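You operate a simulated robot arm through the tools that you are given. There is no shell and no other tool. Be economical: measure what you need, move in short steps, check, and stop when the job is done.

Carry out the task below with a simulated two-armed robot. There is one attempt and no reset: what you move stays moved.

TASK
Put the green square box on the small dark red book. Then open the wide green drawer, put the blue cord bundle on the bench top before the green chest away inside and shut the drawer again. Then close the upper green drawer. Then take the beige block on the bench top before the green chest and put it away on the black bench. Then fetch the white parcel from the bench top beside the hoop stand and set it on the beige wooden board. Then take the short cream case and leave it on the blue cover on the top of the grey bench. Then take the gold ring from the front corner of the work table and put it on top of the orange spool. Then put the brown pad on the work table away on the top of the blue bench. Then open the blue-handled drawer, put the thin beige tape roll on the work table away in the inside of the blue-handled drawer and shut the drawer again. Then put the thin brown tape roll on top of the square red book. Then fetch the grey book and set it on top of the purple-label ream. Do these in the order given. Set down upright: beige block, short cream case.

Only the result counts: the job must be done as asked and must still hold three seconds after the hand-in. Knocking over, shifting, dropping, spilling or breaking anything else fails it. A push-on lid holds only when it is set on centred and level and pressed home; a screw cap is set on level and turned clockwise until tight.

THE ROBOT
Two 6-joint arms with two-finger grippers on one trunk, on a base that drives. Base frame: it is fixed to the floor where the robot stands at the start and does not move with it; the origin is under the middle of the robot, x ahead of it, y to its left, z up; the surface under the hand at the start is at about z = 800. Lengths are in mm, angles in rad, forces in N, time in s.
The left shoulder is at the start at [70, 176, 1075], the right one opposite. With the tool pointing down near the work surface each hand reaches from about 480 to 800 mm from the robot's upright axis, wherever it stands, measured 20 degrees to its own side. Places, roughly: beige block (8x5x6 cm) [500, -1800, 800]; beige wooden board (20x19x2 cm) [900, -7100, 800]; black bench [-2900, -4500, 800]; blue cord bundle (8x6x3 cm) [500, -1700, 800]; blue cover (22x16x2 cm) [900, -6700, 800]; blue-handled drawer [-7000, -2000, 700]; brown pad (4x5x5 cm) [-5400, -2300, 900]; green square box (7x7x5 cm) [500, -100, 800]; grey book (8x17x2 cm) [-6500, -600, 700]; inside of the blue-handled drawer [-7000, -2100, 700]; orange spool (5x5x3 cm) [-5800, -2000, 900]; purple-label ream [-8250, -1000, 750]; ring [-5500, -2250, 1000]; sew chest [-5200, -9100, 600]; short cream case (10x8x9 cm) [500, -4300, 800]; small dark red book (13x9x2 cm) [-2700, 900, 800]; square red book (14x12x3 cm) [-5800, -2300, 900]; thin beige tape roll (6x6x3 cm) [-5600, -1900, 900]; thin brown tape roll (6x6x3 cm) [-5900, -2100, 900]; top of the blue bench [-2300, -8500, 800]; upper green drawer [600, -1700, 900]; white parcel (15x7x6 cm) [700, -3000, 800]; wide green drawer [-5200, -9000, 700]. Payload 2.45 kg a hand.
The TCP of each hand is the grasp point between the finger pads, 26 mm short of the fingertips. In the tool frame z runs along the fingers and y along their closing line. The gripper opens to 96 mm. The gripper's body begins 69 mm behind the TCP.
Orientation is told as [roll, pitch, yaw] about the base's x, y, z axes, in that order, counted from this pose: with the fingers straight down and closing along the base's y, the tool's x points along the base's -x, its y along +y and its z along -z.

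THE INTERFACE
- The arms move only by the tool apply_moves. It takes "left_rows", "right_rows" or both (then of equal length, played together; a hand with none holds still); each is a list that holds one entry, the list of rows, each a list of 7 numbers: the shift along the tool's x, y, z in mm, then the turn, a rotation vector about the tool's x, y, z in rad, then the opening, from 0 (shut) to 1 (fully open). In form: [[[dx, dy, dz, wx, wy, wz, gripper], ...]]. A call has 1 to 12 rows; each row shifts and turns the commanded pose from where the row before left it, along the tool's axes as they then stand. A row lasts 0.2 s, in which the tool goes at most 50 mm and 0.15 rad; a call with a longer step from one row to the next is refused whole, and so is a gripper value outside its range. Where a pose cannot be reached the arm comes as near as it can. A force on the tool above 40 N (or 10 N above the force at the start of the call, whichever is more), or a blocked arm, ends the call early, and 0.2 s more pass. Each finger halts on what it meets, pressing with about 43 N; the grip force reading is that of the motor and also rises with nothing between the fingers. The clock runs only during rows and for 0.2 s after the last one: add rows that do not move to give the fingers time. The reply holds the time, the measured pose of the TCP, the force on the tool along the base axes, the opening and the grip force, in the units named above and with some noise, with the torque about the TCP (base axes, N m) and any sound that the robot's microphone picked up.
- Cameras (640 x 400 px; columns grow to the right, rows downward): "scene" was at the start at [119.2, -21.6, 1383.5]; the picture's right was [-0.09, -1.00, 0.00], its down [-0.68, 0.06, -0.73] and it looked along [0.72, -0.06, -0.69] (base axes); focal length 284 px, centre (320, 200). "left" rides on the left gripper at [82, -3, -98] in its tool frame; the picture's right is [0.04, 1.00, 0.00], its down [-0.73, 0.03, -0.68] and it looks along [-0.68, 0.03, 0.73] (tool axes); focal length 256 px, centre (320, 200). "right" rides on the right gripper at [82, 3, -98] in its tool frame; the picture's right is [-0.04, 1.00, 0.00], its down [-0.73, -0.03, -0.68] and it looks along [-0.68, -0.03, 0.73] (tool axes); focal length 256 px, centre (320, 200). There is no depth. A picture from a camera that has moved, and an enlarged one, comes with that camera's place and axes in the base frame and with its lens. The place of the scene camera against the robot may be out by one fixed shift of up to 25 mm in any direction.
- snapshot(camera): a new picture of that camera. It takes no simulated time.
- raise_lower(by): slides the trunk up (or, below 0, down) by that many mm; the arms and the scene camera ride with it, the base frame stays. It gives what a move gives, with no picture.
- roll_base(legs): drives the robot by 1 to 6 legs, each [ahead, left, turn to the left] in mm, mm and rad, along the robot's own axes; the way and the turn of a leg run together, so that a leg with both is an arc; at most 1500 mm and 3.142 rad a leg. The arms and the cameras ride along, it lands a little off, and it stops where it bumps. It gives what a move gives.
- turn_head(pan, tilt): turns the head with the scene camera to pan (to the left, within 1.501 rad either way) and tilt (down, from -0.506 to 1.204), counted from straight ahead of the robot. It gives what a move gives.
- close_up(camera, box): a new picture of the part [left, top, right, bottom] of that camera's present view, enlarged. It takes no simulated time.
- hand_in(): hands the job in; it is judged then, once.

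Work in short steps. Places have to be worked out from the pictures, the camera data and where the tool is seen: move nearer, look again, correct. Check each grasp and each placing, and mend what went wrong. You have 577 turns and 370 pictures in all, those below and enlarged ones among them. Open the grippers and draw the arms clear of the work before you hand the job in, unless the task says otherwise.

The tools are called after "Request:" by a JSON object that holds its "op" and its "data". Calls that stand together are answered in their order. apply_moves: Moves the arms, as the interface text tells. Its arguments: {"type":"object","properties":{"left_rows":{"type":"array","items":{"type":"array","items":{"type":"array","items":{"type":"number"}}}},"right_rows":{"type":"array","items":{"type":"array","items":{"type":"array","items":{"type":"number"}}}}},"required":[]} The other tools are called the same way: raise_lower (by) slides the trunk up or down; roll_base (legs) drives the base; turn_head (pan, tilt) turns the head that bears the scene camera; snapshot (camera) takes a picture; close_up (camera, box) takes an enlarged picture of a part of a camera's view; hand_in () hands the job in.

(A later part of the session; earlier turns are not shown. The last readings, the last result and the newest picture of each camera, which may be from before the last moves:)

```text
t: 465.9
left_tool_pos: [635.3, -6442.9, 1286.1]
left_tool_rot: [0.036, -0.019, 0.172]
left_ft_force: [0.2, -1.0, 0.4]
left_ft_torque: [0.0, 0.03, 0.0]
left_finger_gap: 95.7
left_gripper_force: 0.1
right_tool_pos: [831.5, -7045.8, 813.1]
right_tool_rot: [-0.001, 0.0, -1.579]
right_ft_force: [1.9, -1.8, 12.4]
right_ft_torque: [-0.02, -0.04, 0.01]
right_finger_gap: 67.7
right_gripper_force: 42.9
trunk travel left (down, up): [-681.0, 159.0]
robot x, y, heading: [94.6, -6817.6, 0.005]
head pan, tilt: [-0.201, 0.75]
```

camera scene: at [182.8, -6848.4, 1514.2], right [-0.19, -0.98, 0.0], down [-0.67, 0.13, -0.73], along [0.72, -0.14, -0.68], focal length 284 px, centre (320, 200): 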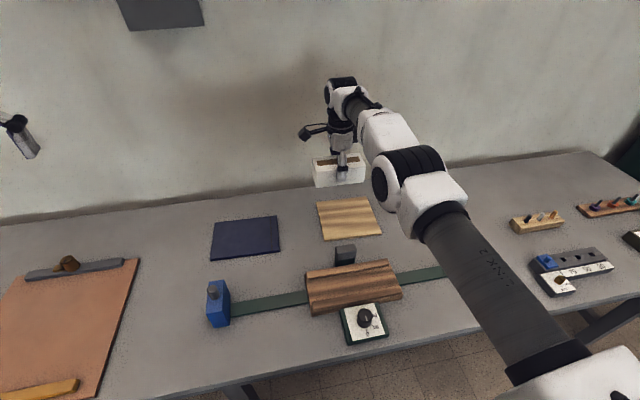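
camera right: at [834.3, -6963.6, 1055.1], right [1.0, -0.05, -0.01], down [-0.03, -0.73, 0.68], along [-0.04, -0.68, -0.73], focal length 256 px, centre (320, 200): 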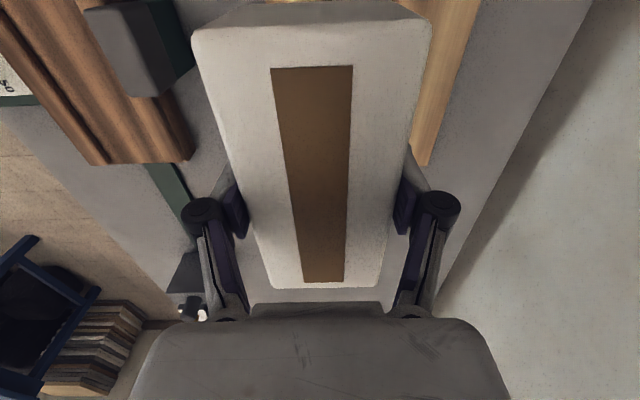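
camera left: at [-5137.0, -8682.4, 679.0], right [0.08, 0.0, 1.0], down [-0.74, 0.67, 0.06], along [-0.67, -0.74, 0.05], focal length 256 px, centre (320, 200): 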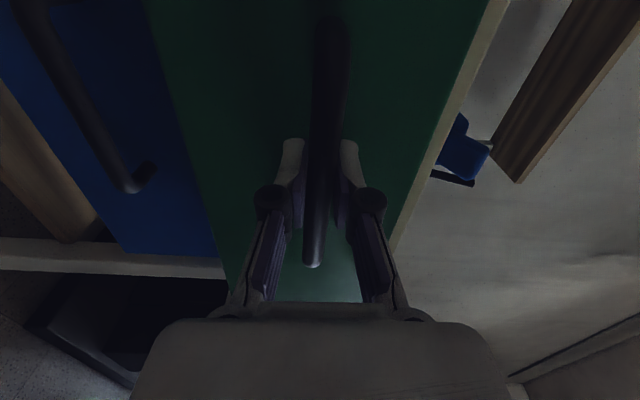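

Contact (12 N). I open and rise by the trunk.

Request:
{"op": "apply_moves", "data": {"right_rows": [[[0, 0, 0, 0, 0, 0, 0.4], [0, 0, 0, 0, 0, 0, 0.9], [0, 0, 0, 0, 0, 0, 0.9], [0, 0, 0, 0, 0, 0, 0.9]]]}}

Request:
{"op": "raise_lower", "data": {"by": 150}}

Request:
{"op": "close_up", "data": {"camera": "scene", "box": [240, 180, 440, 310]}}

```text
t: 466.9
left_tool_pos: [636.6, -6443.5, 1284.9]
left_tool_rot: [0.038, -0.016, 0.172]
left_ft_force: [0.8, -0.6, -0.8]
left_ft_torque: [0.01, -0.01, 0.01]
left_finger_gap: 96.1
left_gripper_force: 0.0
right_tool_pos: [832.0, -7045.8, 810.1]
right_tool_rot: [-0.007, 0.0, -1.579]
right_ft_force: [-0.3, 0.4, 0.8]
right_ft_torque: [0.01, 0.01, -0.01]
right_finger_gap: 86.4
right_gripper_force: 0.0
trunk travel left (down, up): [-681.0, 159.0]
robot x, y, heading: [96.6, -6817.1, 0.004]
head pan, tilt: [-0.201, 0.75]
```

```text
t: 468.6
left_tool_pos: [636.1, -6442.1, 1434.9]
left_tool_rot: [0.036, -0.02, 0.172]
left_ft_force: [-0.3, 0.3, 0.6]
left_ft_torque: [0.02, -0.03, -0.01]
left_finger_gap: 96.0
left_gripper_force: 0.0
right_tool_pos: [832.4, -7045.4, 960.8]
right_tool_rot: [-0.007, 0.001, -1.579]
right_ft_force: [0.1, -0.7, 0.8]
right_ft_torque: [0.01, 0.0, -0.01]
right_finger_gap: 86.3
right_gripper_force: 0.0
trunk travel left (down, up): [-831.0, 9.0]
robot x, y, heading: [95.2, -6819.8, 0.005]
head pan, tilt: [-0.201, 0.75]
```

```text
3.08 times, centred on (340, 245) of scene
camera zoom: at [214.8, -6848.3, 1654.9], right [-0.19, -0.98, 0.0], down [-0.67, 0.13, -0.73], along [0.72, -0.14, -0.68], focal length 873 px, centre (258, 62)
```

zoom: 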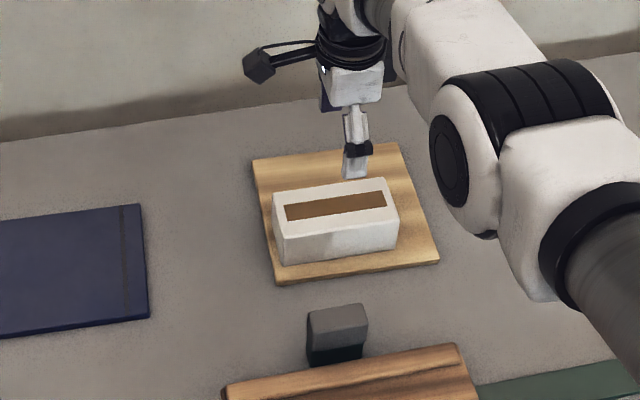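

Parcel sits on the board. Now for the cream case at [500, -4300]: I retract the arm, back off and drive along the wall.

Request:
{"op": "apply_moves", "data": {"right_rows": [[[0, -35, -20, 0, 0, 0, 0.9], [0, -40, -20, 0, 0, 0, 0.9], [0, -40, -20, 0, 0, 0, 0.9], [0, -40, 0, 0, 0, 0, 1], [0, 0, 0, 0, 0, 0, 1]]]}}

Request:
{"op": "roll_base", "data": {"legs": [[-500, 0, 0], [0, 1350, 0], [0, 1300, 0]]}}

Request:
{"op": "apply_moves", "data": {"right_rows": [[[0, 0, 0, 0, 0, -0.15, 1], [0, 0, 0, 0, 0, -0.15, 1], [0, 0, 0, 0, 0, -0.15, 1], [0, 0, 0, 0, 0, -0.15, 1], [0, 0, 0, 0, 0, -0.15, 1], [0, 0, 0, 0, 0, -0.15, 1], [0, 0, 0, 0, 0, -0.15, 1], [0, 0, 0, 0, 0, -0.15, 1], [0, 0, 0, 0, 0, -0.15, 1], [0, 0, 0, 0, 0, -0.15, 1], [0, 0, 0, 0, 0, -0.07, 1], [0, 0, 0, 0, 0, 0, 1]]]}}

Request:
{"op": "turn_head", "data": {"pan": -0.2, "tilt": 0.7}}

Request:
{"op": "snapshot", "data": {"camera": "scene"}}

```text
t: 469.8
left_tool_pos: [636.4, -6443.3, 1435.3]
left_tool_rot: [0.037, -0.018, 0.174]
left_ft_force: [0.2, -0.1, 0.8]
left_ft_torque: [0.02, 0.02, 0.03]
left_finger_gap: 95.8
left_gripper_force: 0.0
right_tool_pos: [676.5, -7044.2, 1020.9]
right_tool_rot: [-0.007, 0.0, -1.58]
right_ft_force: [0.7, -1.0, -0.8]
right_ft_torque: [0.0, 0.02, -0.01]
right_finger_gap: 95.8
right_gripper_force: 0.0
trunk travel left (down, up): [-831.0, 9.0]
robot x, y, heading: [99.0, -6818.0, 0.008]
head pan, tilt: [-0.201, 0.75]
```

```text
t: 485.4
left_tool_pos: [146.7, -3777.3, 1436.0]
left_tool_rot: [0.038, -0.02, 0.143]
left_ft_force: [1.1, -0.7, -0.1]
left_ft_torque: [-0.01, 0.0, -0.04]
left_finger_gap: 96.0
left_gripper_force: 0.1
right_tool_pos: [168.7, -4378.7, 1019.8]
right_tool_rot: [-0.008, 0.001, -1.609]
right_ft_force: [0.4, 0.2, 0.1]
right_ft_torque: [-0.03, 0.02, 0.01]
right_finger_gap: 95.9
right_gripper_force: 0.1
trunk travel left (down, up): [-831.0, 9.0]
robot x, y, heading: [-401.9, -4134.4, -0.028]
head pan, tilt: [-0.201, 0.75]
```

```text
t: 488.0
left_tool_pos: [145.3, -3777.5, 1435.8]
left_tool_rot: [0.037, -0.02, 0.143]
left_ft_force: [0.3, -0.3, 0.1]
left_ft_torque: [0.01, -0.01, -0.01]
left_finger_gap: 95.9
left_gripper_force: 0.1
right_tool_pos: [170.3, -4377.8, 1020.8]
right_tool_rot: [-0.001, 0.006, -0.039]
right_ft_force: [0.1, -0.2, 0.8]
right_ft_torque: [0.0, -0.01, 0.01]
right_finger_gap: 96.0
right_gripper_force: 0.1
trunk travel left (down, up): [-831.0, 9.0]
robot x, y, heading: [-405.4, -4136.4, -0.029]
head pan, tilt: [-0.201, 0.75]
```

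```text
t: 488.6
left_tool_pos: [144.4, -3777.7, 1435.6]
left_tool_rot: [0.036, -0.019, 0.143]
left_ft_force: [-0.1, -0.5, -0.6]
left_ft_torque: [0.0, -0.02, -0.04]
left_finger_gap: 96.0
left_gripper_force: 0.0
right_tool_pos: [170.2, -4377.5, 1021.0]
right_tool_rot: [0.001, 0.007, -0.041]
right_ft_force: [0.0, -0.2, 0.4]
right_ft_torque: [0.0, 0.03, 0.02]
right_finger_gap: 95.8
right_gripper_force: 0.1
trunk travel left (down, up): [-831.0, 9.0]
robot x, y, heading: [-406.5, -4137.5, -0.024]
head pan, tilt: [-0.201, 0.7]
```

```text
256 pictures are left
camera scene: at [-285.0, -4169.8, 1659.2], right [-0.22, -0.97, 0.0], down [-0.63, 0.14, -0.76], along [0.75, -0.17, -0.64], focal length 284 px, centre (320, 200)
```

scene: 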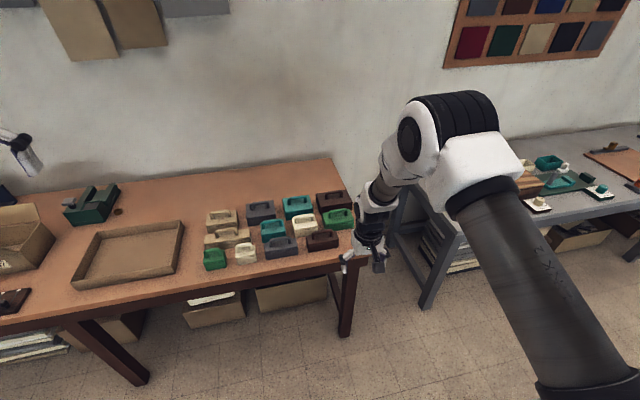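

Many small handled cases lie there in several lengths and colours. I zoom in to pick out the short cream one.

Request:
{"op": "close_up", "data": {"camera": "scene", "box": [190, 170, 370, 290]}}

```text
3.33 times, centred on (280, 230) of scene
camera zoom: at [-285.0, -4169.8, 1659.2], right [-0.22, -0.97, 0.0], down [-0.63, 0.14, -0.76], along [0.75, -0.17, -0.64], focal length 946 px, centre (453, 100)
```

zoom: 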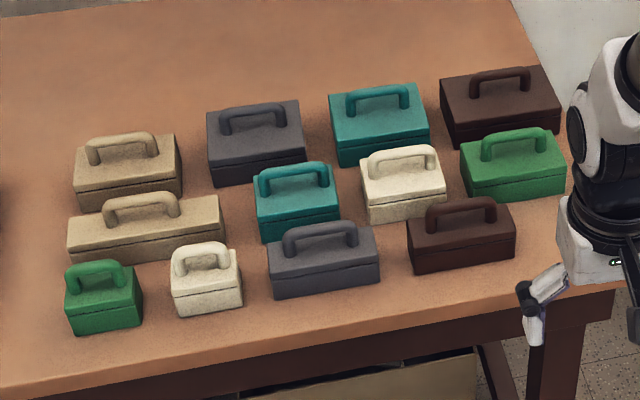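

By place and size (10 cm wide at ≈[540, -4294]) the target is the cream case in the middle row. I drive closer and look from above.

Request:
{"op": "roll_base", "data": {"legs": [[370, 45, 0.025]]}}

Request:
{"op": "snapshot", "data": {"camera": "right"}}

Request:
{"op": "snapshot", "data": {"camera": "scene"}}

```text
t: 491.0
left_tool_pos: [516.1, -3726.1, 1437.7]
left_tool_rot: [0.035, -0.02, 0.162]
left_ft_force: [0.0, -0.4, 0.1]
left_ft_torque: [0.0, 0.0, 0.02]
left_finger_gap: 96.0
left_gripper_force: 0.1
right_tool_pos: [550.5, -4326.7, 1022.0]
right_tool_rot: [-0.002, 0.006, -0.022]
right_ft_force: [-1.0, -0.7, 0.5]
right_ft_torque: [-0.05, -0.02, -0.01]
right_finger_gap: 95.7
right_gripper_force: 0.0
trunk travel left (down, up): [-831.0, 9.0]
robot x, y, heading: [-28.4, -4097.3, -0.005]
head pan, tilt: [-0.201, 0.7]
```

```text
254 pictures are left
camera right: at [471.4, -4322.7, 1121.0], right [0.06, 1.0, 0.0], down [0.74, -0.05, 0.67], along [0.67, -0.04, -0.74], focal length 256 px, centre (320, 200)
```

right: 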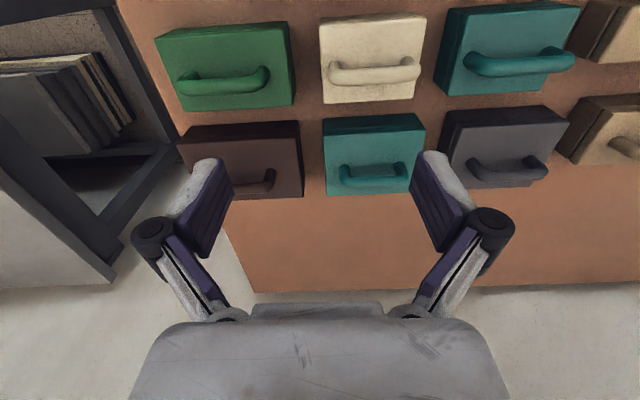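

```text
253 pictures are left
camera scene: at [92.0, -4127.7, 1659.5], right [-0.2, -0.98, 0.0], down [-0.63, 0.13, -0.77], along [0.75, -0.16, -0.64], focal length 284 px, centre (320, 200)
```

scene: 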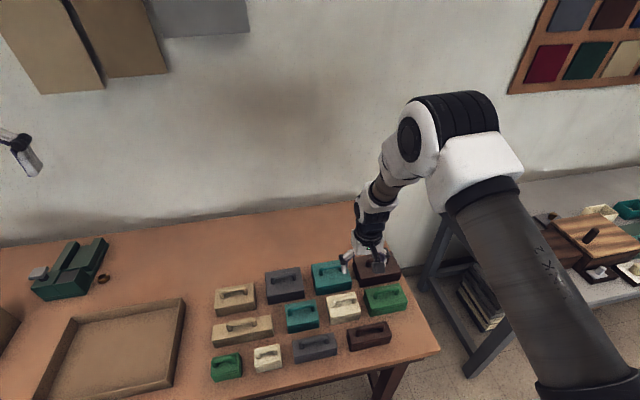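

Gaps between cases are narrow, so I'll lift it by its handle: bar along y at ≈[541, -4279]. I go over it and yaw 90°.

Request:
{"op": "apply_moves", "data": {"right_rows": [[[5, 24, 10, 0, 0, 0, 1], [5, 23, 10, 0, 0, 0, 1], [0, 0, 0, 0, 0, 0.15, 1], [0, 0, 0, 0, 0, 0.15, 1], [0, 0, 0, 0, 0, 0.15, 1], [0, 0, 0, 0, 0, 0.15, 1], [0, 0, 0, 0, 0, 0.15, 1], [0, 0, 0, 0, 0, 0.15, 1], [0, 0, 0, 0, 0, 0.15, 1], [0, 0, 0, 0, 0, 0.15, 1], [0, 0, 0, 0, 0, 0.15, 1], [0, 0, 0, 0, 0, 0.15, 0.6]]]}}

Request:
{"op": "apply_moves", "data": {"right_rows": [[[0, 0, 20, 0, 0, 0.05, 0.6], [0, 0, 0, 0, 0, 0, 0.6]]]}}

Request:
{"op": "snapshot", "data": {"camera": "right"}}

```text
t: 493.6
left_tool_pos: [518.8, -3725.9, 1434.9]
left_tool_rot: [0.035, -0.019, 0.164]
left_ft_force: [-0.4, -0.3, -0.6]
left_ft_torque: [0.03, 0.0, 0.01]
left_finger_gap: 96.0
left_gripper_force: 0.0
right_tool_pos: [543.3, -4279.2, 1001.9]
right_tool_rot: [-0.006, 0.0, -1.525]
right_ft_force: [0.1, 0.0, -0.6]
right_ft_torque: [-0.01, 0.0, 0.02]
right_finger_gap: 57.5
right_gripper_force: 0.2
trunk travel left (down, up): [-831.0, 9.0]
robot x, y, heading: [-28.1, -4097.1, -0.007]
head pan, tilt: [-0.201, 0.7]
```

```text
t: 494.2
left_tool_pos: [518.7, -3726.0, 1436.5]
left_tool_rot: [0.037, -0.02, 0.161]
left_ft_force: [-0.4, -0.1, 0.4]
left_ft_torque: [0.0, 0.02, -0.04]
left_finger_gap: 96.0
left_gripper_force: 0.0
right_tool_pos: [544.2, -4282.4, 979.8]
right_tool_rot: [-0.008, -0.001, -1.571]
right_ft_force: [1.1, 1.0, -0.2]
right_ft_torque: [0.0, 0.02, 0.01]
right_finger_gap: 57.6
right_gripper_force: 0.0
trunk travel left (down, up): [-831.0, 9.0]
robot x, y, heading: [-20.6, -4097.2, -0.01]
head pan, tilt: [-0.201, 0.7]
```

```text
252 pictures are left
camera right: at [548.9, -4199.8, 1078.4], right [1.0, -0.04, -0.01], down [-0.02, -0.73, 0.68], along [-0.03, -0.68, -0.73], focal length 256 px, centre (320, 200)
```

right: 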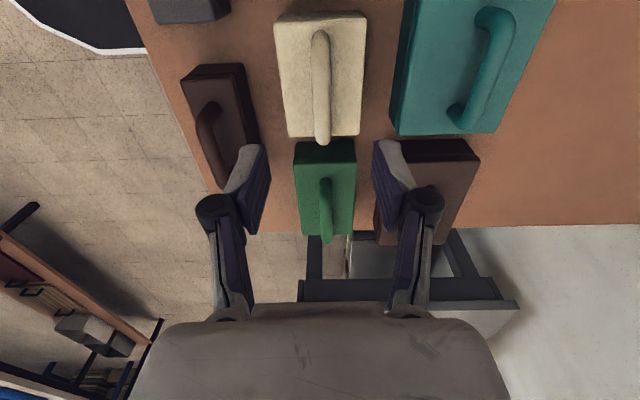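

Handle centre ≈[546, -4272]. I adjust and descend most of the way.

Request:
{"op": "apply_moves", "data": {"right_rows": [[[9, 2, 20, 0, 0, 0, 0.6], [0, 0, 25, 0, 0, 0, 0.6], [0, 0, 15, 0, 0, 0, 0.6], [0, 0, 0, 0, 0, 0, 0.6]]]}}

Request:
{"op": "snapshot", "data": {"camera": "right"}}

Request:
{"op": "close_up", "data": {"camera": "scene", "box": [270, 230, 430, 350]}}

```text
t: 495.2
left_tool_pos: [517.2, -3726.0, 1436.0]
left_tool_rot: [0.037, -0.019, 0.161]
left_ft_force: [-0.1, 0.4, 0.0]
left_ft_torque: [0.02, -0.05, -0.01]
left_finger_gap: 95.7
left_gripper_force: 0.0
right_tool_pos: [548.0, -4271.4, 921.3]
right_tool_rot: [-0.01, 0.0, -1.57]
right_ft_force: [-0.1, 0.4, -1.4]
right_ft_torque: [0.0, -0.02, -0.04]
right_finger_gap: 57.7
right_gripper_force: 0.1
trunk travel left (down, up): [-831.0, 9.0]
robot x, y, heading: [-24.5, -4096.4, -0.001]
head pan, tilt: [-0.201, 0.7]
```

```text
251 pictures are left
camera right: at [551.9, -4190.2, 1019.2], right [1.0, -0.04, -0.01], down [-0.02, -0.73, 0.68], along [-0.03, -0.68, -0.73], focal length 256 px, centre (320, 200)
```

right: 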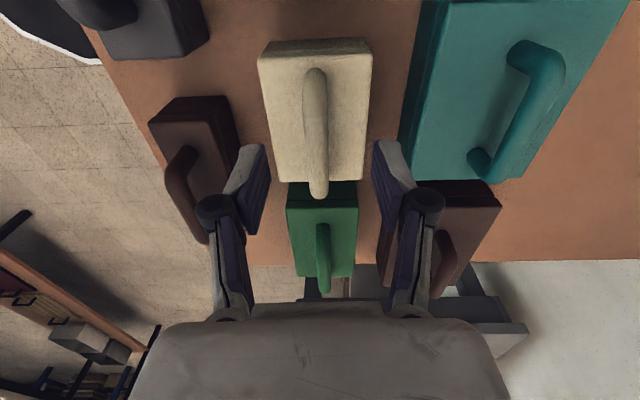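

```text
3.33 times, centred on (350, 290) of scene
camera zoom: at [94.1, -4126.9, 1659.3], right [-0.2, -0.98, 0.0], down [-0.63, 0.13, -0.76], along [0.75, -0.16, -0.64], focal length 946 px, centre (220, -100)
```

zoom: 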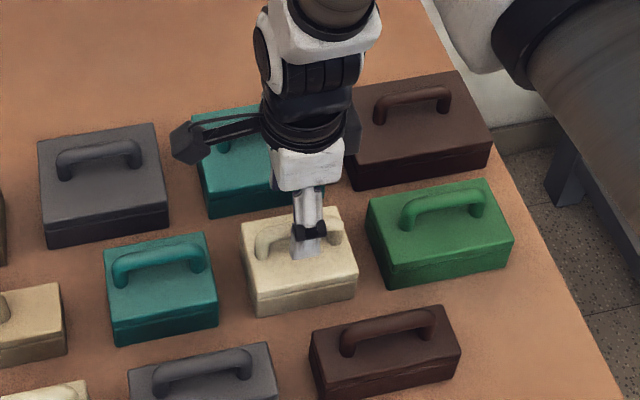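

Bar at z≈875. I fine-adjust and lower to z≈884.

Request:
{"op": "apply_moves", "data": {"right_rows": [[[-5, -2, 15, 0, 0, 0, 0.6], [0, 0, 12, 0, 0, 0, 0.6], [0, 0, 10, 0, 0, 0, 0.6], [0, 0, 0, 0, 0, 0, 0.6]]]}}

Request:
{"op": "snapshot", "data": {"camera": "right"}}

Request:
{"op": "close_up", "data": {"camera": "scene", "box": [310, 260, 390, 330]}}

```text
t: 496.2
left_tool_pos: [517.6, -3726.2, 1435.6]
left_tool_rot: [0.039, -0.021, 0.162]
left_ft_force: [0.2, 0.1, 0.7]
left_ft_torque: [-0.01, 0.03, -0.01]
left_finger_gap: 96.2
left_gripper_force: 0.1
right_tool_pos: [544.2, -4277.8, 883.9]
right_tool_rot: [-0.007, 0.001, -1.571]
right_ft_force: [-0.2, 0.1, -0.4]
right_ft_torque: [0.03, -0.03, 0.0]
right_finger_gap: 57.7
right_gripper_force: 0.0
trunk travel left (down, up): [-831.0, 9.0]
robot x, y, heading: [-27.3, -4096.8, -0.004]
head pan, tilt: [-0.201, 0.7]
```

```text
249 pictures are left
camera right: at [549.5, -4195.9, 983.0], right [1.0, -0.04, -0.01], down [-0.02, -0.73, 0.68], along [-0.03, -0.68, -0.73], focal length 256 px, centre (320, 200)
```

right: 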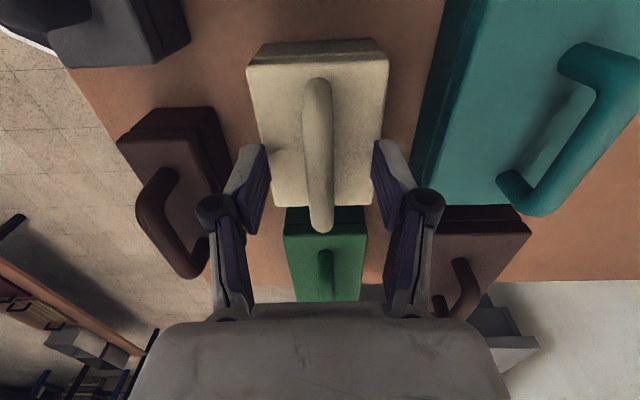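

```text
5.71 times, centred on (350, 295) of scene
camera zoom: at [94.3, -4127.6, 1659.3], right [-0.2, -0.98, 0.0], down [-0.63, 0.13, -0.76], along [0.75, -0.16, -0.64], focal length 1621 px, centre (149, -343)
```

zoom: 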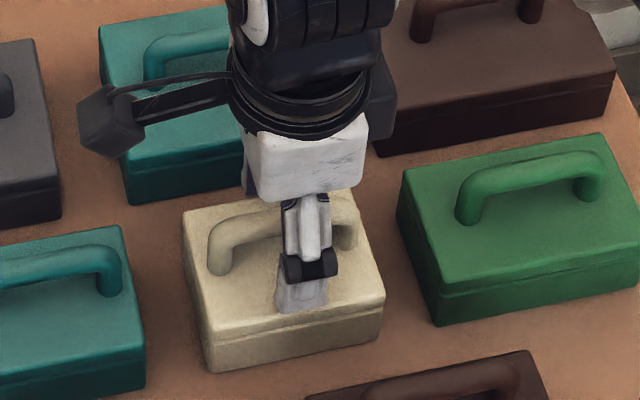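

Bar is centred between the fingers. I close.

Request:
{"op": "apply_moves", "data": {"right_rows": [[[0, 0, 0, 0, 0, 0, 0.2], [0, 0, 0, 0, 0, 0, 0], [0, 0, 0, 0, 0, 0, 0], [0, 0, 0, 0, 0, 0, 0]]]}}

Request:
{"op": "close_up", "data": {"camera": "scene", "box": [310, 260, 390, 330]}}

```text
t: 497.2
left_tool_pos: [518.7, -3725.3, 1435.5]
left_tool_rot: [0.038, -0.019, 0.162]
left_ft_force: [-0.3, 0.2, -0.4]
left_ft_torque: [-0.02, -0.02, -0.03]
left_finger_gap: 96.0
left_gripper_force: 0.0
right_tool_pos: [544.5, -4276.4, 884.4]
right_tool_rot: [-0.007, 0.0, -1.57]
right_ft_force: [-0.1, 0.2, -0.2]
right_ft_torque: [-0.01, -0.02, 0.03]
right_finger_gap: 11.9
right_gripper_force: 38.2
trunk travel left (down, up): [-831.0, 9.0]
robot x, y, heading: [-24.7, -4092.5, -0.013]
head pan, tilt: [-0.201, 0.7]
```

```text
5.71 times, centred on (350, 295) of scene
camera zoom: at [94.5, -4127.4, 1659.2], right [-0.2, -0.98, 0.0], down [-0.63, 0.13, -0.76], along [0.75, -0.16, -0.64], focal length 1621 px, centre (149, -343)
```

zoom: 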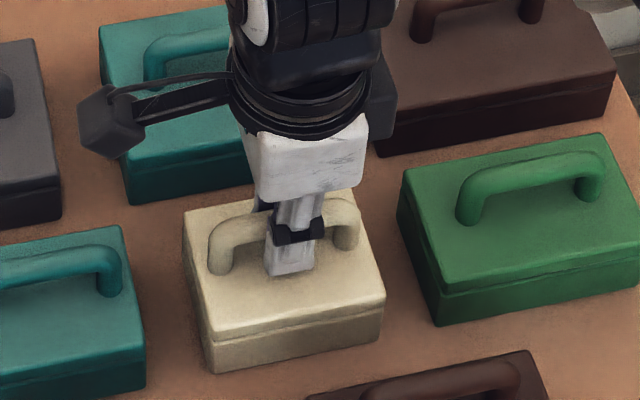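

Gripped the handle (11.9 mm). Slow lift.

Request:
{"op": "apply_moves", "data": {"right_rows": [[[0, 0, -3, 0, 0, 0, 0], [0, 0, -4, 0, 0, 0, 0], [0, 0, -6, 0, 0, 0, 0], [0, 0, -8, 0, 0, 0, 0], [0, 0, -10, 0, 0, 0, 0], [0, 0, 0, 0, 0, 0, 0]]]}}

Request:
{"op": "close_up", "data": {"camera": "scene", "box": [290, 230, 410, 330]}}

```text
t: 498.6
left_tool_pos: [518.8, -3727.4, 1435.5]
left_tool_rot: [0.038, -0.018, 0.161]
left_ft_force: [-0.3, -0.5, -0.3]
left_ft_torque: [-0.01, 0.0, -0.04]
left_finger_gap: 96.2
left_gripper_force: 0.0
right_tool_pos: [543.3, -4275.3, 916.0]
right_tool_rot: [-0.008, 0.0, -1.569]
right_ft_force: [0.5, -0.6, -1.6]
right_ft_torque: [0.0, 0.04, 0.02]
right_finger_gap: 11.9
right_gripper_force: 38.2
trunk travel left (down, up): [-831.0, 9.0]
robot x, y, heading: [-24.7, -4095.1, -0.001]
head pan, tilt: [-0.201, 0.7]
```

```text
4.00 times, centred on (350, 280) of scene
camera zoom: at [94.6, -4127.5, 1659.2], right [-0.2, -0.98, 0.0], down [-0.63, 0.13, -0.76], along [0.75, -0.16, -0.64], focal length 1135 px, centre (200, -120)
```

zoom: 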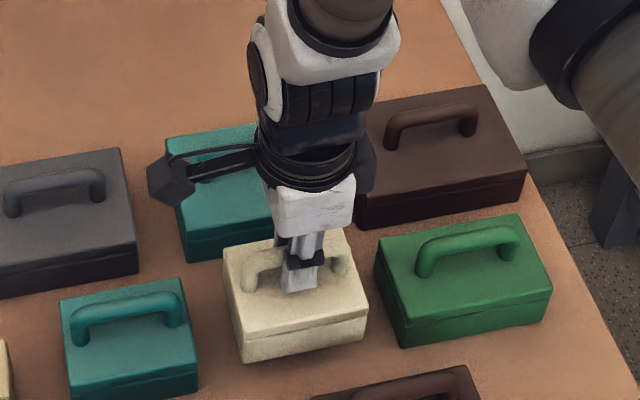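

Lifts level. I raise to ~1050, then drive back to the grey bench before the blue cover.

Request:
{"op": "apply_moves", "data": {"right_rows": [[[0, 0, -15, 0, 0, 0, 0], [0, 0, -20, 0, 0, 0, 0], [0, 0, -20, 0, 0, 0, 0], [0, 0, -20, 0, 0, 0, 0], [0, 0, -20, 0, 0, 0, 0], [0, 0, -20, 0, 0, 0, 0], [0, 0, -20, 0, 0, 0, 0], [0, 0, 0, 0, 0, 0, 0]]]}}

Request:
{"op": "roll_base", "data": {"legs": [[-380, 0, 0], [0, -1200, 0], [0, -1190, 0]]}}

```text
t: 500.4
left_tool_pos: [517.0, -3726.8, 1435.8]
left_tool_rot: [0.04, -0.02, 0.162]
left_ft_force: [0.2, -0.3, -0.1]
left_ft_torque: [0.02, -0.01, 0.0]
left_finger_gap: 95.9
left_gripper_force: 0.1
right_tool_pos: [543.9, -4278.8, 1050.7]
right_tool_rot: [-0.006, 0.0, -1.572]
right_ft_force: [0.2, 0.5, -1.7]
right_ft_torque: [-0.02, 0.0, -0.02]
right_finger_gap: 11.9
right_gripper_force: 39.0
trunk travel left (down, up): [-831.0, 9.0]
robot x, y, heading: [-26.2, -4095.6, -0.005]
head pan, tilt: [-0.201, 0.7]
```

```text
t: 514.1
left_tool_pos: [132.9, -6101.0, 1434.4]
left_tool_rot: [0.037, -0.018, 0.188]
left_ft_force: [-0.2, 0.7, 0.2]
left_ft_torque: [0.01, -0.03, -0.01]
left_finger_gap: 96.1
left_gripper_force: 0.1
right_tool_pos: [172.3, -6654.1, 1051.8]
right_tool_rot: [-0.006, -0.001, -1.545]
right_ft_force: [-0.1, 0.3, -0.5]
right_ft_torque: [-0.04, 0.0, -0.01]
right_finger_gap: 11.9
right_gripper_force: 39.1
trunk travel left (down, up): [-831.0, 9.0]
robot x, y, heading: [-400.5, -6482.5, 0.02]
head pan, tilt: [-0.201, 0.7]
```

Request:
{"op": "roll_base", "data": {"legs": [[485, 0, -0.02]]}}

Request:
{"op": "snapshot", "data": {"camera": "scene"}}

Request:
{"op": "snapshot", "data": {"camera": "right"}}

```text
t: 517.0
left_tool_pos: [623.0, -6110.9, 1436.3]
left_tool_rot: [0.038, -0.022, 0.165]
left_ft_force: [-0.4, 0.1, 0.2]
left_ft_torque: [-0.03, -0.02, 0.01]
left_finger_gap: 96.0
left_gripper_force: 0.1
right_tool_pos: [651.4, -6662.2, 1051.3]
right_tool_rot: [-0.007, -0.001, -1.566]
right_ft_force: [1.2, 0.2, -1.3]
right_ft_torque: [0.03, -0.01, -0.02]
right_finger_gap: 11.9
right_gripper_force: 39.0
trunk travel left (down, up): [-831.0, 9.0]
robot x, y, heading: [83.6, -6483.0, -0.004]
head pan, tilt: [-0.201, 0.7]
```

```text
245 pictures are left
camera scene: at [200.7, -6512.9, 1659.5], right [-0.2, -0.98, 0.0], down [-0.63, 0.13, -0.77], along [0.75, -0.15, -0.64], focal length 284 px, centre (320, 200)
```

scene: 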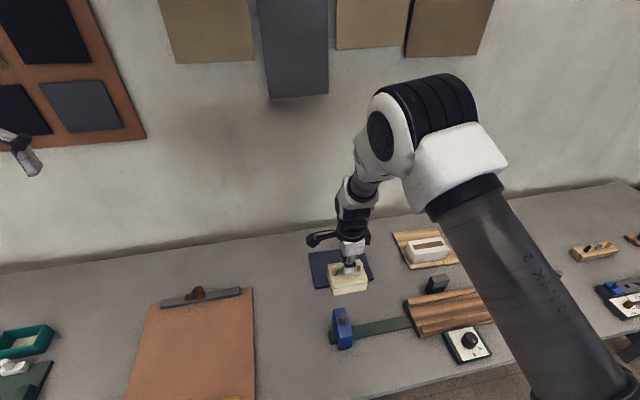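

```text
244 pictures are left
camera right: at [655.8, -6580.9, 1150.1], right [1.0, -0.04, -0.01], down [-0.02, -0.73, 0.68], along [-0.03, -0.68, -0.73], focal length 256 px, centre (320, 200)
```

right: 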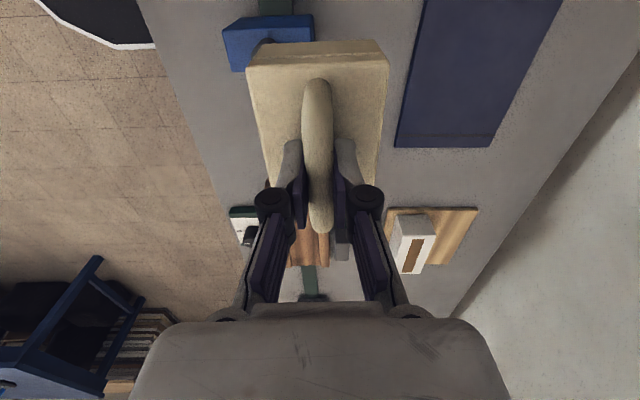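

Blue cover spans x 772–932, y -6600…-6820 (top ≈770). I bring the case over [832, -6710].

Request:
{"op": "roll_base", "data": {"legs": [[15, 0, 0]]}}

Request:
{"op": "apply_moves", "data": {"right_rows": [[[-12, 30, 0, 0, 0, 0, 0], [-12, 35, 0, 0, 0, 0, 0], [-12, 35, 0, 0, 0, 0, 0], [-12, 35, 0, 0, 0, 0, 0], [0, 32, 0, 0, 0, 0, 0], [0, 0, 0, 0, 0, 0, 0]]]}}

Request:
{"op": "raise_lower", "data": {"by": -150}}

Request:
{"op": "snapshot", "data": {"camera": "scene"}}

Request:
{"op": "snapshot", "data": {"camera": "right"}}

```text
t: 517.8
left_tool_pos: [635.7, -6110.5, 1437.5]
left_tool_rot: [0.036, -0.023, 0.166]
left_ft_force: [-0.9, -0.1, 0.2]
left_ft_torque: [-0.01, -0.02, 0.0]
left_finger_gap: 95.9
left_gripper_force: 0.0
right_tool_pos: [664.9, -6662.2, 1052.1]
right_tool_rot: [-0.005, -0.001, -1.567]
right_ft_force: [-0.6, 0.2, -1.0]
right_ft_torque: [0.01, -0.03, -0.01]
right_finger_gap: 11.8
right_gripper_force: 38.3
trunk travel left (down, up): [-831.0, 9.0]
robot x, y, heading: [98.4, -6481.7, -0.001]
head pan, tilt: [-0.201, 0.7]
```

```text
t: 519.1
left_tool_pos: [639.7, -6110.0, 1435.4]
left_tool_rot: [0.037, -0.02, 0.166]
left_ft_force: [0.7, 0.2, 0.6]
left_ft_torque: [0.03, -0.04, 0.04]
left_finger_gap: 96.2
left_gripper_force: 0.0
right_tool_pos: [831.6, -6706.6, 1050.1]
right_tool_rot: [-0.008, 0.0, -1.567]
right_ft_force: [0.2, -0.3, -1.5]
right_ft_torque: [0.0, 0.01, 0.01]
right_finger_gap: 11.7
right_gripper_force: 38.9
trunk travel left (down, up): [-831.0, 9.0]
robot x, y, heading: [93.1, -6482.1, -0.003]
head pan, tilt: [-0.201, 0.7]
```

```text
t: 520.9
left_tool_pos: [639.3, -6109.9, 1285.9]
left_tool_rot: [0.037, -0.019, 0.167]
left_ft_force: [0.7, -0.1, 0.7]
left_ft_torque: [0.03, 0.02, -0.04]
left_finger_gap: 96.2
left_gripper_force: 0.1
right_tool_pos: [833.5, -6708.6, 900.0]
right_tool_rot: [-0.007, 0.001, -1.568]
right_ft_force: [0.5, -0.2, -2.1]
right_ft_torque: [-0.02, 0.02, 0.02]
right_finger_gap: 11.9
right_gripper_force: 38.6
trunk travel left (down, up): [-681.0, 159.0]
robot x, y, heading: [95.0, -6479.8, -0.002]
head pan, tilt: [-0.201, 0.7]
```

```text
243 pictures are left
camera scene: at [217.5, -6512.9, 1509.3], right [-0.2, -0.98, 0.0], down [-0.63, 0.13, -0.76], along [0.75, -0.15, -0.64], focal length 284 px, centre (320, 200)
```

scene: 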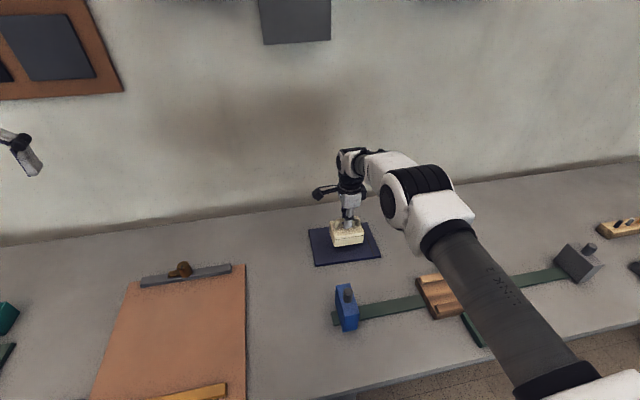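

```text
242 pictures are left
camera right: at [837.6, -6626.3, 998.4], right [1.0, -0.04, -0.01], down [-0.02, -0.73, 0.68], along [-0.03, -0.68, -0.73], focal length 256 px, centre (320, 200)
```

right: 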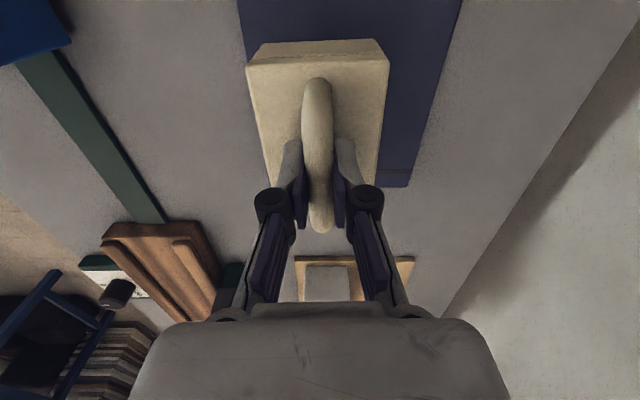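

Case is within the cover with margin. I lower by trunk.

Request:
{"op": "raise_lower", "data": {"by": -35}}

Request:
{"op": "close_up", "data": {"camera": "scene", "box": [290, 200, 410, 290]}}

```text
t: 521.7
left_tool_pos: [639.7, -6110.6, 1251.1]
left_tool_rot: [0.038, -0.019, 0.168]
left_ft_force: [0.0, -0.2, 0.2]
left_ft_torque: [0.0, 0.03, -0.01]
left_finger_gap: 95.9
left_gripper_force: 0.1
right_tool_pos: [833.2, -6706.8, 865.1]
right_tool_rot: [-0.007, 0.001, -1.566]
right_ft_force: [0.5, -0.3, -0.9]
right_ft_torque: [-0.02, -0.01, 0.02]
right_finger_gap: 12.0
right_gripper_force: 38.3
trunk travel left (down, up): [-646.0, 194.0]
robot x, y, heading: [97.0, -6480.1, -0.003]
head pan, tilt: [-0.201, 0.7]
```

```text
4.44 times, centred on (350, 245) of scene
camera zoom: at [217.1, -6513.0, 1474.3], right [-0.2, -0.98, 0.0], down [-0.63, 0.13, -0.77], along [0.75, -0.15, -0.64], focal length 1261 px, centre (187, 0)
```

zoom: 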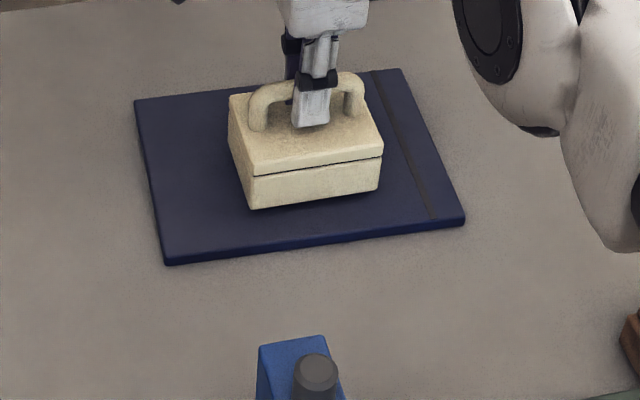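

Request:
{"op": "raise_lower", "data": {"by": -7}}

```text
t: 522.2
left_tool_pos: [640.6, -6111.1, 1243.3]
left_tool_rot: [0.037, -0.02, 0.166]
left_ft_force: [-0.6, -0.2, 0.4]
left_ft_torque: [-0.03, 0.03, 0.02]
left_finger_gap: 95.9
left_gripper_force: 0.0
right_tool_pos: [833.9, -6707.2, 856.2]
right_tool_rot: [-0.007, -0.001, -1.568]
right_ft_force: [0.0, -1.1, -1.6]
right_ft_torque: [-0.01, 0.0, 0.01]
right_finger_gap: 11.7
right_gripper_force: 39.2
trunk travel left (down, up): [-639.0, 201.0]
robot x, y, heading: [95.8, -6480.4, -0.0]
head pan, tilt: [-0.201, 0.7]
```

Request:
{"op": "raise_lower", "data": {"by": -3}}

```text
t: 522.8
left_tool_pos: [638.5, -6110.1, 1241.2]
left_tool_rot: [0.036, -0.02, 0.165]
left_ft_force: [0.2, -1.1, 0.2]
left_ft_torque: [0.02, 0.0, 0.01]
left_finger_gap: 96.3
left_gripper_force: 0.0
right_tool_pos: [833.4, -6707.8, 856.2]
right_tool_rot: [-0.005, 0.0, -1.567]
right_ft_force: [-0.6, -1.0, 7.9]
right_ft_torque: [-0.12, -0.03, 0.01]
right_finger_gap: 12.1
right_gripper_force: 38.9
trunk travel left (down, up): [-636.0, 204.0]
robot x, y, heading: [101.5, -6480.2, -0.009]
head pan, tilt: [-0.201, 0.7]
```

Contact. I open and rise.

Request:
{"op": "apply_moves", "data": {"right_rows": [[[0, 0, 0, 0, 0, 0, 0.3], [0, 0, 0, 0, 0, 0, 0.6], [0, 0, 0, 0, 0, 0, 0.6], [0, 0, -8, 0, 0, 0, 0.6], [0, 0, -30, 0, 0, 0, 0.6], [0, 0, -30, 0, 0, 0, 0.6], [0, 0, 0, 0, 0, 0, 0.6]]]}}

Request:
{"op": "close_up", "data": {"camera": "scene", "box": [290, 200, 410, 290]}}

```text
t: 524.4
left_tool_pos: [641.0, -6110.8, 1240.2]
left_tool_rot: [0.037, -0.02, 0.165]
left_ft_force: [-0.1, 0.1, -0.4]
left_ft_torque: [0.01, -0.03, -0.01]
left_finger_gap: 95.9
left_gripper_force: 0.0
right_tool_pos: [833.9, -6707.6, 925.5]
right_tool_rot: [-0.008, 0.001, -1.567]
right_ft_force: [-0.5, 0.2, -0.3]
right_ft_torque: [-0.01, -0.02, -0.01]
right_finger_gap: 57.7
right_gripper_force: 0.0
trunk travel left (down, up): [-636.0, 204.0]
robot x, y, heading: [97.6, -6481.2, -0.003]
head pan, tilt: [-0.201, 0.7]
```

```text
4.44 times, centred on (350, 245) of scene
camera zoom: at [218.1, -6513.1, 1464.2], right [-0.2, -0.98, 0.0], down [-0.63, 0.13, -0.76], along [0.75, -0.15, -0.64], focal length 1261 px, centre (187, 0)
```

zoom: 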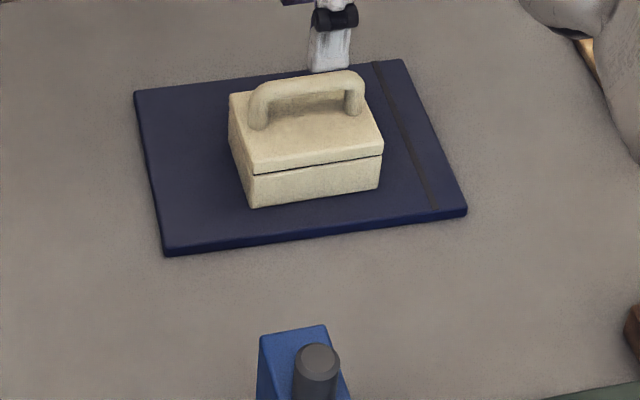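

The cream case stands on the blue cover. Next area is the work table near [-5700, -2100]. I retract, restore the hand, and drive there.

Request:
{"op": "apply_moves", "data": {"right_rows": [[[0, -40, -20, 0, 0, 0, 0.6], [0, -40, -20, 0, 0, 0, 0.6], [0, -40, -20, 0, 0, 0, 0.6], [0, -40, -20, 0, 0, 0, 1], [0, 0, 0, 0, 0, 0, 1]]]}}

Request:
{"op": "raise_lower", "data": {"by": 190}}

Request:
{"op": "roll_base", "data": {"legs": [[-500, 0, 0], [0, 1450, 0], [0, 1450, 0], [0, 1450, 0]]}}

Request:
{"op": "apply_moves", "data": {"right_rows": [[[0, 0, 0, 0, 0, -0.15, 1], [0, 0, 0, 0, 0, -0.15, 1], [0, 0, 0, 0, 0, -0.15, 1], [0, 0, 0, 0, 0, -0.15, 1], [0, 0, 0, 0, 0, -0.15, 1], [0, 0, 0, 0, 0, -0.15, 1], [0, 0, 0, 0, 0, -0.15, 1], [0, 0, 0, 0, 0, -0.15, 1], [0, 0, 0, 0, 0, -0.15, 1], [0, 0, 0, 0, 0, -0.15, 1], [0, 0, 0, 0, 0, -0.07, 1], [0, 0, 0, 0, 0, 0, 1]]]}}

```text
t: 525.6
left_tool_pos: [641.7, -6111.3, 1239.0]
left_tool_rot: [0.039, -0.018, 0.165]
left_ft_force: [-0.2, 0.0, -0.1]
left_ft_torque: [-0.01, 0.06, -0.01]
left_finger_gap: 95.8
left_gripper_force: 0.1
right_tool_pos: [678.0, -6705.9, 1005.1]
right_tool_rot: [-0.009, 0.0, -1.568]
right_ft_force: [0.1, -0.1, 0.2]
right_ft_torque: [0.0, 0.03, -0.02]
right_finger_gap: 96.2
right_gripper_force: 0.1
trunk travel left (down, up): [-636.0, 204.0]
robot x, y, heading: [99.0, -6479.4, -0.004]
head pan, tilt: [-0.201, 0.7]
```

```text
t: 527.6
left_tool_pos: [640.7, -6109.8, 1430.2]
left_tool_rot: [0.038, -0.018, 0.167]
left_ft_force: [-1.2, -0.2, 0.6]
left_ft_torque: [-0.01, -0.01, 0.0]
left_finger_gap: 95.8
left_gripper_force: 0.0
right_tool_pos: [676.7, -6705.0, 1196.3]
right_tool_rot: [-0.006, 0.001, -1.567]
right_ft_force: [0.6, -0.4, 0.2]
right_ft_torque: [-0.03, -0.01, -0.03]
right_finger_gap: 96.2
right_gripper_force: 0.0
trunk travel left (down, up): [-826.0, 14.0]
robot x, y, heading: [93.7, -6478.7, -0.002]
head pan, tilt: [-0.201, 0.7]
```

```text
t: 551.0
left_tool_pos: [165.1, -1764.2, 1431.0]
left_tool_rot: [0.038, -0.019, 0.167]
left_ft_force: [-0.5, 0.2, 1.2]
left_ft_torque: [0.01, 0.01, -0.02]
left_finger_gap: 95.8
left_gripper_force: 0.2
right_tool_pos: [201.4, -2360.4, 1196.9]
right_tool_rot: [-0.008, -0.002, -1.566]
right_ft_force: [0.8, -0.2, -0.4]
right_ft_torque: [-0.02, 0.01, -0.02]
right_finger_gap: 96.0
right_gripper_force: 0.1
trunk travel left (down, up): [-826.0, 14.0]
robot x, y, heading: [-381.5, -2135.7, -0.001]
head pan, tilt: [-0.201, 0.7]
```

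```text
t: 553.6
left_tool_pos: [164.4, -1763.5, 1429.9]
left_tool_rot: [0.037, -0.018, 0.167]
left_ft_force: [-0.3, -0.5, -0.8]
left_ft_torque: [-0.02, 0.01, -0.02]
left_finger_gap: 96.2
left_gripper_force: 0.0
right_tool_pos: [203.1, -2359.3, 1196.2]
right_tool_rot: [0.0, 0.007, 0.006]
right_ft_force: [-0.9, 0.1, 1.3]
right_ft_torque: [-0.01, -0.03, -0.01]
right_finger_gap: 95.9
right_gripper_force: 0.1
trunk travel left (down, up): [-826.0, 14.0]
robot x, y, heading: [-377.6, -2131.4, -0.002]
head pan, tilt: [-0.201, 0.7]
```

Request:
{"op": "roll_base", "data": {"legs": [[0, 0, 3.14], [1450, 0, 0], [1450, 0, 0]]}}

Request:
{"op": "turn_head", "data": {"pan": 0, "tilt": 0.3}}

Request:
{"op": "snapshot", "data": {"camera": "scene"}}

```text
t: 575.0
left_tool_pos: [-3847.4, -2442.1, 1431.4]
left_tool_rot: [0.038, -0.021, -3.009]
left_ft_force: [-0.2, -1.0, 0.0]
left_ft_torque: [-0.01, 0.03, -0.03]
left_finger_gap: 95.8
left_gripper_force: 0.1
right_tool_pos: [-3864.6, -1846.0, 1196.7]
right_tool_rot: [-0.001, 0.007, 3.112]
right_ft_force: [-0.3, -0.4, -0.2]
right_ft_torque: [0.0, 0.01, -0.02]
right_finger_gap: 95.8
right_gripper_force: 0.0
trunk travel left (down, up): [-826.0, 14.0]
robot x, y, heading: [-3291.3, -2088.9, 3.106]
head pan, tilt: [-0.201, 0.7]
```

```text
t: 575.9
left_tool_pos: [-3848.8, -2441.0, 1429.8]
left_tool_rot: [0.038, -0.019, -3.01]
left_ft_force: [0.4, -0.9, -0.3]
left_ft_torque: [-0.01, 0.0, -0.03]
left_finger_gap: 95.9
left_gripper_force: 0.1
right_tool_pos: [-3865.3, -1844.4, 1197.3]
right_tool_rot: [0.0, 0.006, 3.111]
right_ft_force: [0.1, 1.3, -0.5]
right_ft_torque: [-0.01, 0.04, 0.0]
right_finger_gap: 95.7
right_gripper_force: 0.0
trunk travel left (down, up): [-826.0, 14.0]
robot x, y, heading: [-3293.5, -2086.5, 3.109]
head pan, tilt: [0.0, 0.3]
```

```text
239 pictures are left
camera scene: at [-3451.0, -2097.4, 1690.3], right [0.04, 1.0, 0.0], down [0.3, -0.01, -0.95], along [-0.95, 0.03, -0.3], focal length 284 px, centre (320, 200)
```

scene: 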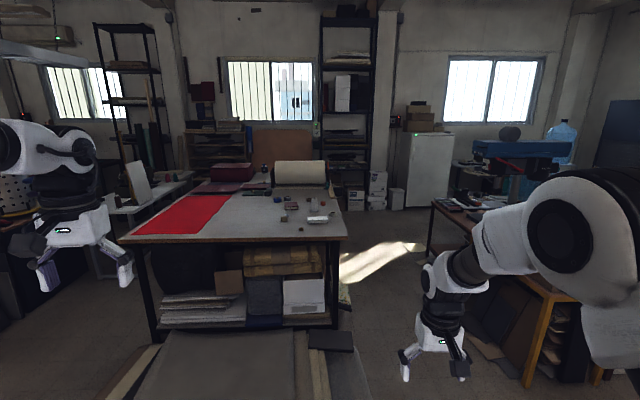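

The work table is ahead (front edge x≈-5150, right end y≈-1880), with items at its right front corner and leaning boards on the floor before it. I look more to the right for an approach from its right side.

Request:
{"op": "turn_head", "data": {"pan": -0.35, "tilt": 0.35}}

Request:
{"op": "snapshot", "data": {"camera": "scene"}}

Request:
{"op": "close_up", "data": {"camera": "scene", "box": [60, 100, 320, 300]}}

```text
t: 576.7
left_tool_pos: [-3848.1, -2441.3, 1430.6]
left_tool_rot: [0.036, -0.02, -3.008]
left_ft_force: [0.4, -1.1, 0.3]
left_ft_torque: [-0.01, -0.02, -0.03]
left_finger_gap: 96.0
left_gripper_force: 0.1
right_tool_pos: [-3865.0, -1845.7, 1196.9]
right_tool_rot: [0.0, 0.008, 3.112]
right_ft_force: [-0.2, 0.6, -0.7]
right_ft_torque: [0.0, -0.01, -0.02]
right_finger_gap: 96.0
right_gripper_force: 0.1
trunk travel left (down, up): [-826.0, 14.0]
robot x, y, heading: [-3295.0, -2088.6, 3.105]
head pan, tilt: [-0.351, 0.351]
```

```text
238 pictures are left
camera scene: at [-3443.6, -2065.8, 1685.7], right [0.38, 0.93, 0.0], down [0.32, -0.13, -0.94], along [-0.87, 0.35, -0.34], focal length 284 px, centre (320, 200)
```

scene: 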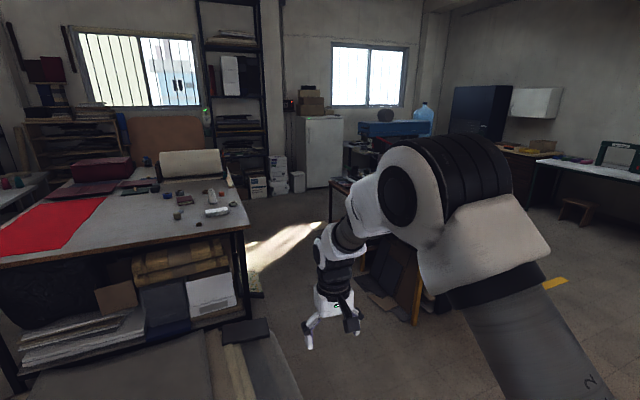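

```text
2.00 times, centred on (190, 200) of scene
camera zoom: at [-3443.6, -2065.8, 1685.7], right [0.38, 0.93, 0.0], down [0.32, -0.13, -0.94], along [-0.87, 0.35, -0.34], focal length 567 px, centre (580, 200)
```

zoom: 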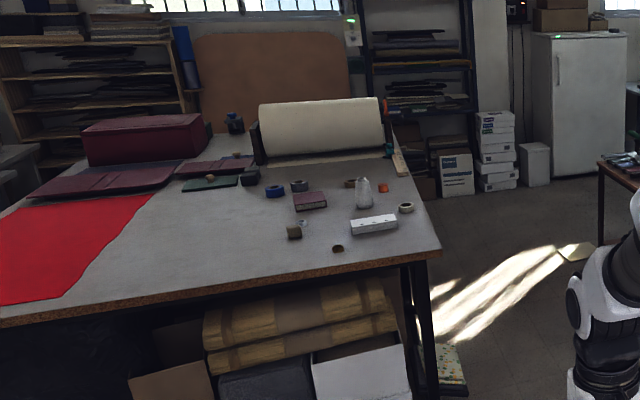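

Items: ring near [-5310, -2180], brown pad near [-5450, -2310], tape rolls, orange spool, red book further back. The right side aisle is open; I go there and face the table (−y).

Request:
{"op": "roll_base", "data": {"legs": [[0, -780, 0.03], [1400, 0, 0], [850, 0, 0]]}}

Request:
{"op": "turn_head", "data": {"pan": 0.9, "tilt": 0.5}}

Request:
{"op": "snapshot", "data": {"camera": "scene"}}

```text
t: 591.6
left_tool_pos: [-6094.1, -1570.4, 1431.0]
left_tool_rot: [0.036, -0.021, -3.034]
left_ft_force: [0.2, 0.8, 0.1]
left_ft_torque: [-0.02, 0.0, -0.02]
left_finger_gap: 96.0
left_gripper_force: 0.0
right_tool_pos: [-6096.4, -975.3, 1197.7]
right_tool_rot: [0.0, 0.007, 3.085]
right_ft_force: [0.0, 0.2, 0.1]
right_ft_torque: [0.0, -0.02, 0.01]
right_finger_gap: 96.0
right_gripper_force: 0.0
trunk travel left (down, up): [-826.0, 14.0]
robot x, y, heading: [-5530.6, -1230.1, 3.086]
head pan, tilt: [-0.351, 0.351]
```

```text
t: 593.1
left_tool_pos: [-6094.9, -1571.0, 1431.1]
left_tool_rot: [0.037, -0.021, -3.034]
left_ft_force: [0.6, 0.6, 0.2]
left_ft_torque: [0.03, -0.02, 0.02]
left_finger_gap: 96.0
left_gripper_force: 0.1
right_tool_pos: [-6098.0, -975.8, 1197.1]
right_tool_rot: [-0.002, 0.007, 3.085]
right_ft_force: [-0.3, 0.9, -0.6]
right_ft_torque: [-0.02, 0.01, 0.02]
right_finger_gap: 95.8
right_gripper_force: 0.0
trunk travel left (down, up): [-826.0, 14.0]
robot x, y, heading: [-5528.9, -1231.6, 3.086]
head pan, tilt: [0.901, 0.499]
```

```text
236 pictures are left
camera scene: at [-5656.9, -1310.6, 1672.0], right [-0.74, 0.67, 0.0], down [0.32, 0.36, -0.88], along [-0.59, -0.65, -0.48], focal length 284 px, centre (320, 200)
```

scene: 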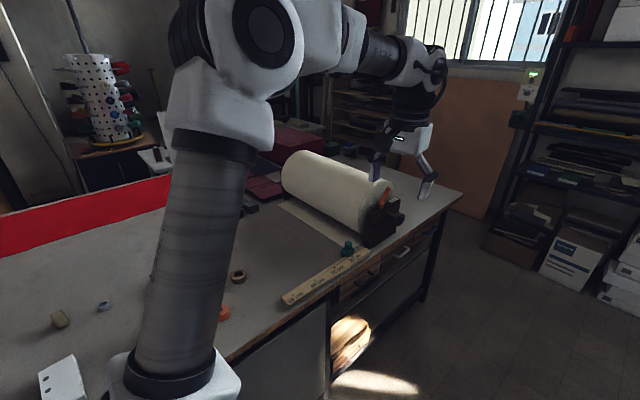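

I turn left to face the table.

Request:
{"op": "roll_base", "data": {"legs": [[0, 0, 1.626]]}}

Request:
{"op": "turn_head", "data": {"pan": 0.1, "tilt": 0.75}}

Request:
{"op": "snapshot", "data": {"camera": "scene"}}

```text
t: 597.4
left_tool_pos: [-5158.0, -1772.5, 1430.3]
left_tool_rot: [0.039, -0.018, -1.399]
left_ft_force: [0.3, 0.6, 0.4]
left_ft_torque: [0.02, 0.0, -0.03]
left_finger_gap: 96.1
left_gripper_force: 0.2
right_tool_pos: [-5753.1, -1812.1, 1196.9]
right_tool_rot: [0.001, 0.006, -1.562]
right_ft_force: [-0.2, 0.1, 0.0]
right_ft_torque: [0.01, 0.0, 0.01]
right_finger_gap: 95.9
right_gripper_force: 0.0
trunk travel left (down, up): [-826.0, 14.0]
robot x, y, heading: [-5536.5, -1232.1, -1.561]
head pan, tilt: [0.901, 0.499]
```

```text
t: 598.6
left_tool_pos: [-5158.6, -1772.9, 1431.2]
left_tool_rot: [0.036, -0.019, -1.401]
left_ft_force: [-1.5, -0.4, 0.7]
left_ft_torque: [0.02, -0.01, 0.01]
left_finger_gap: 95.8
left_gripper_force: 0.0
right_tool_pos: [-5754.7, -1812.4, 1197.8]
right_tool_rot: [0.0, 0.007, -1.564]
right_ft_force: [-0.3, -0.4, -0.7]
right_ft_torque: [0.02, -0.03, 0.03]
right_finger_gap: 96.2
right_gripper_force: 0.2
trunk travel left (down, up): [-826.0, 14.0]
robot x, y, heading: [-5533.4, -1231.1, -1.57]
head pan, tilt: [0.099, 0.75]
```

```text
235 pictures are left
camera scene: at [-5536.9, -1378.6, 1650.0], right [-0.99, -0.1, 0.0], down [-0.07, 0.68, -0.73], along [0.08, -0.73, -0.68], focal length 284 px, centre (320, 200)
```

scene: 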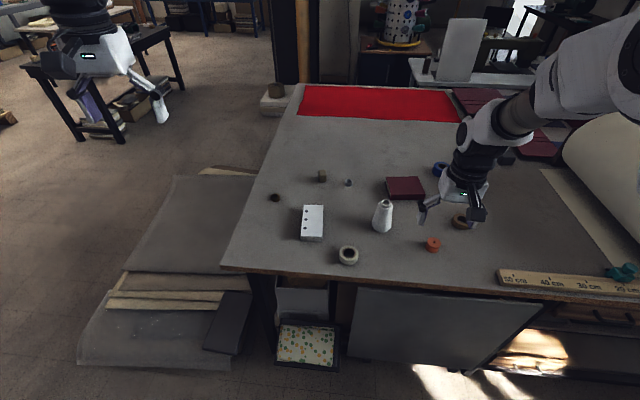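

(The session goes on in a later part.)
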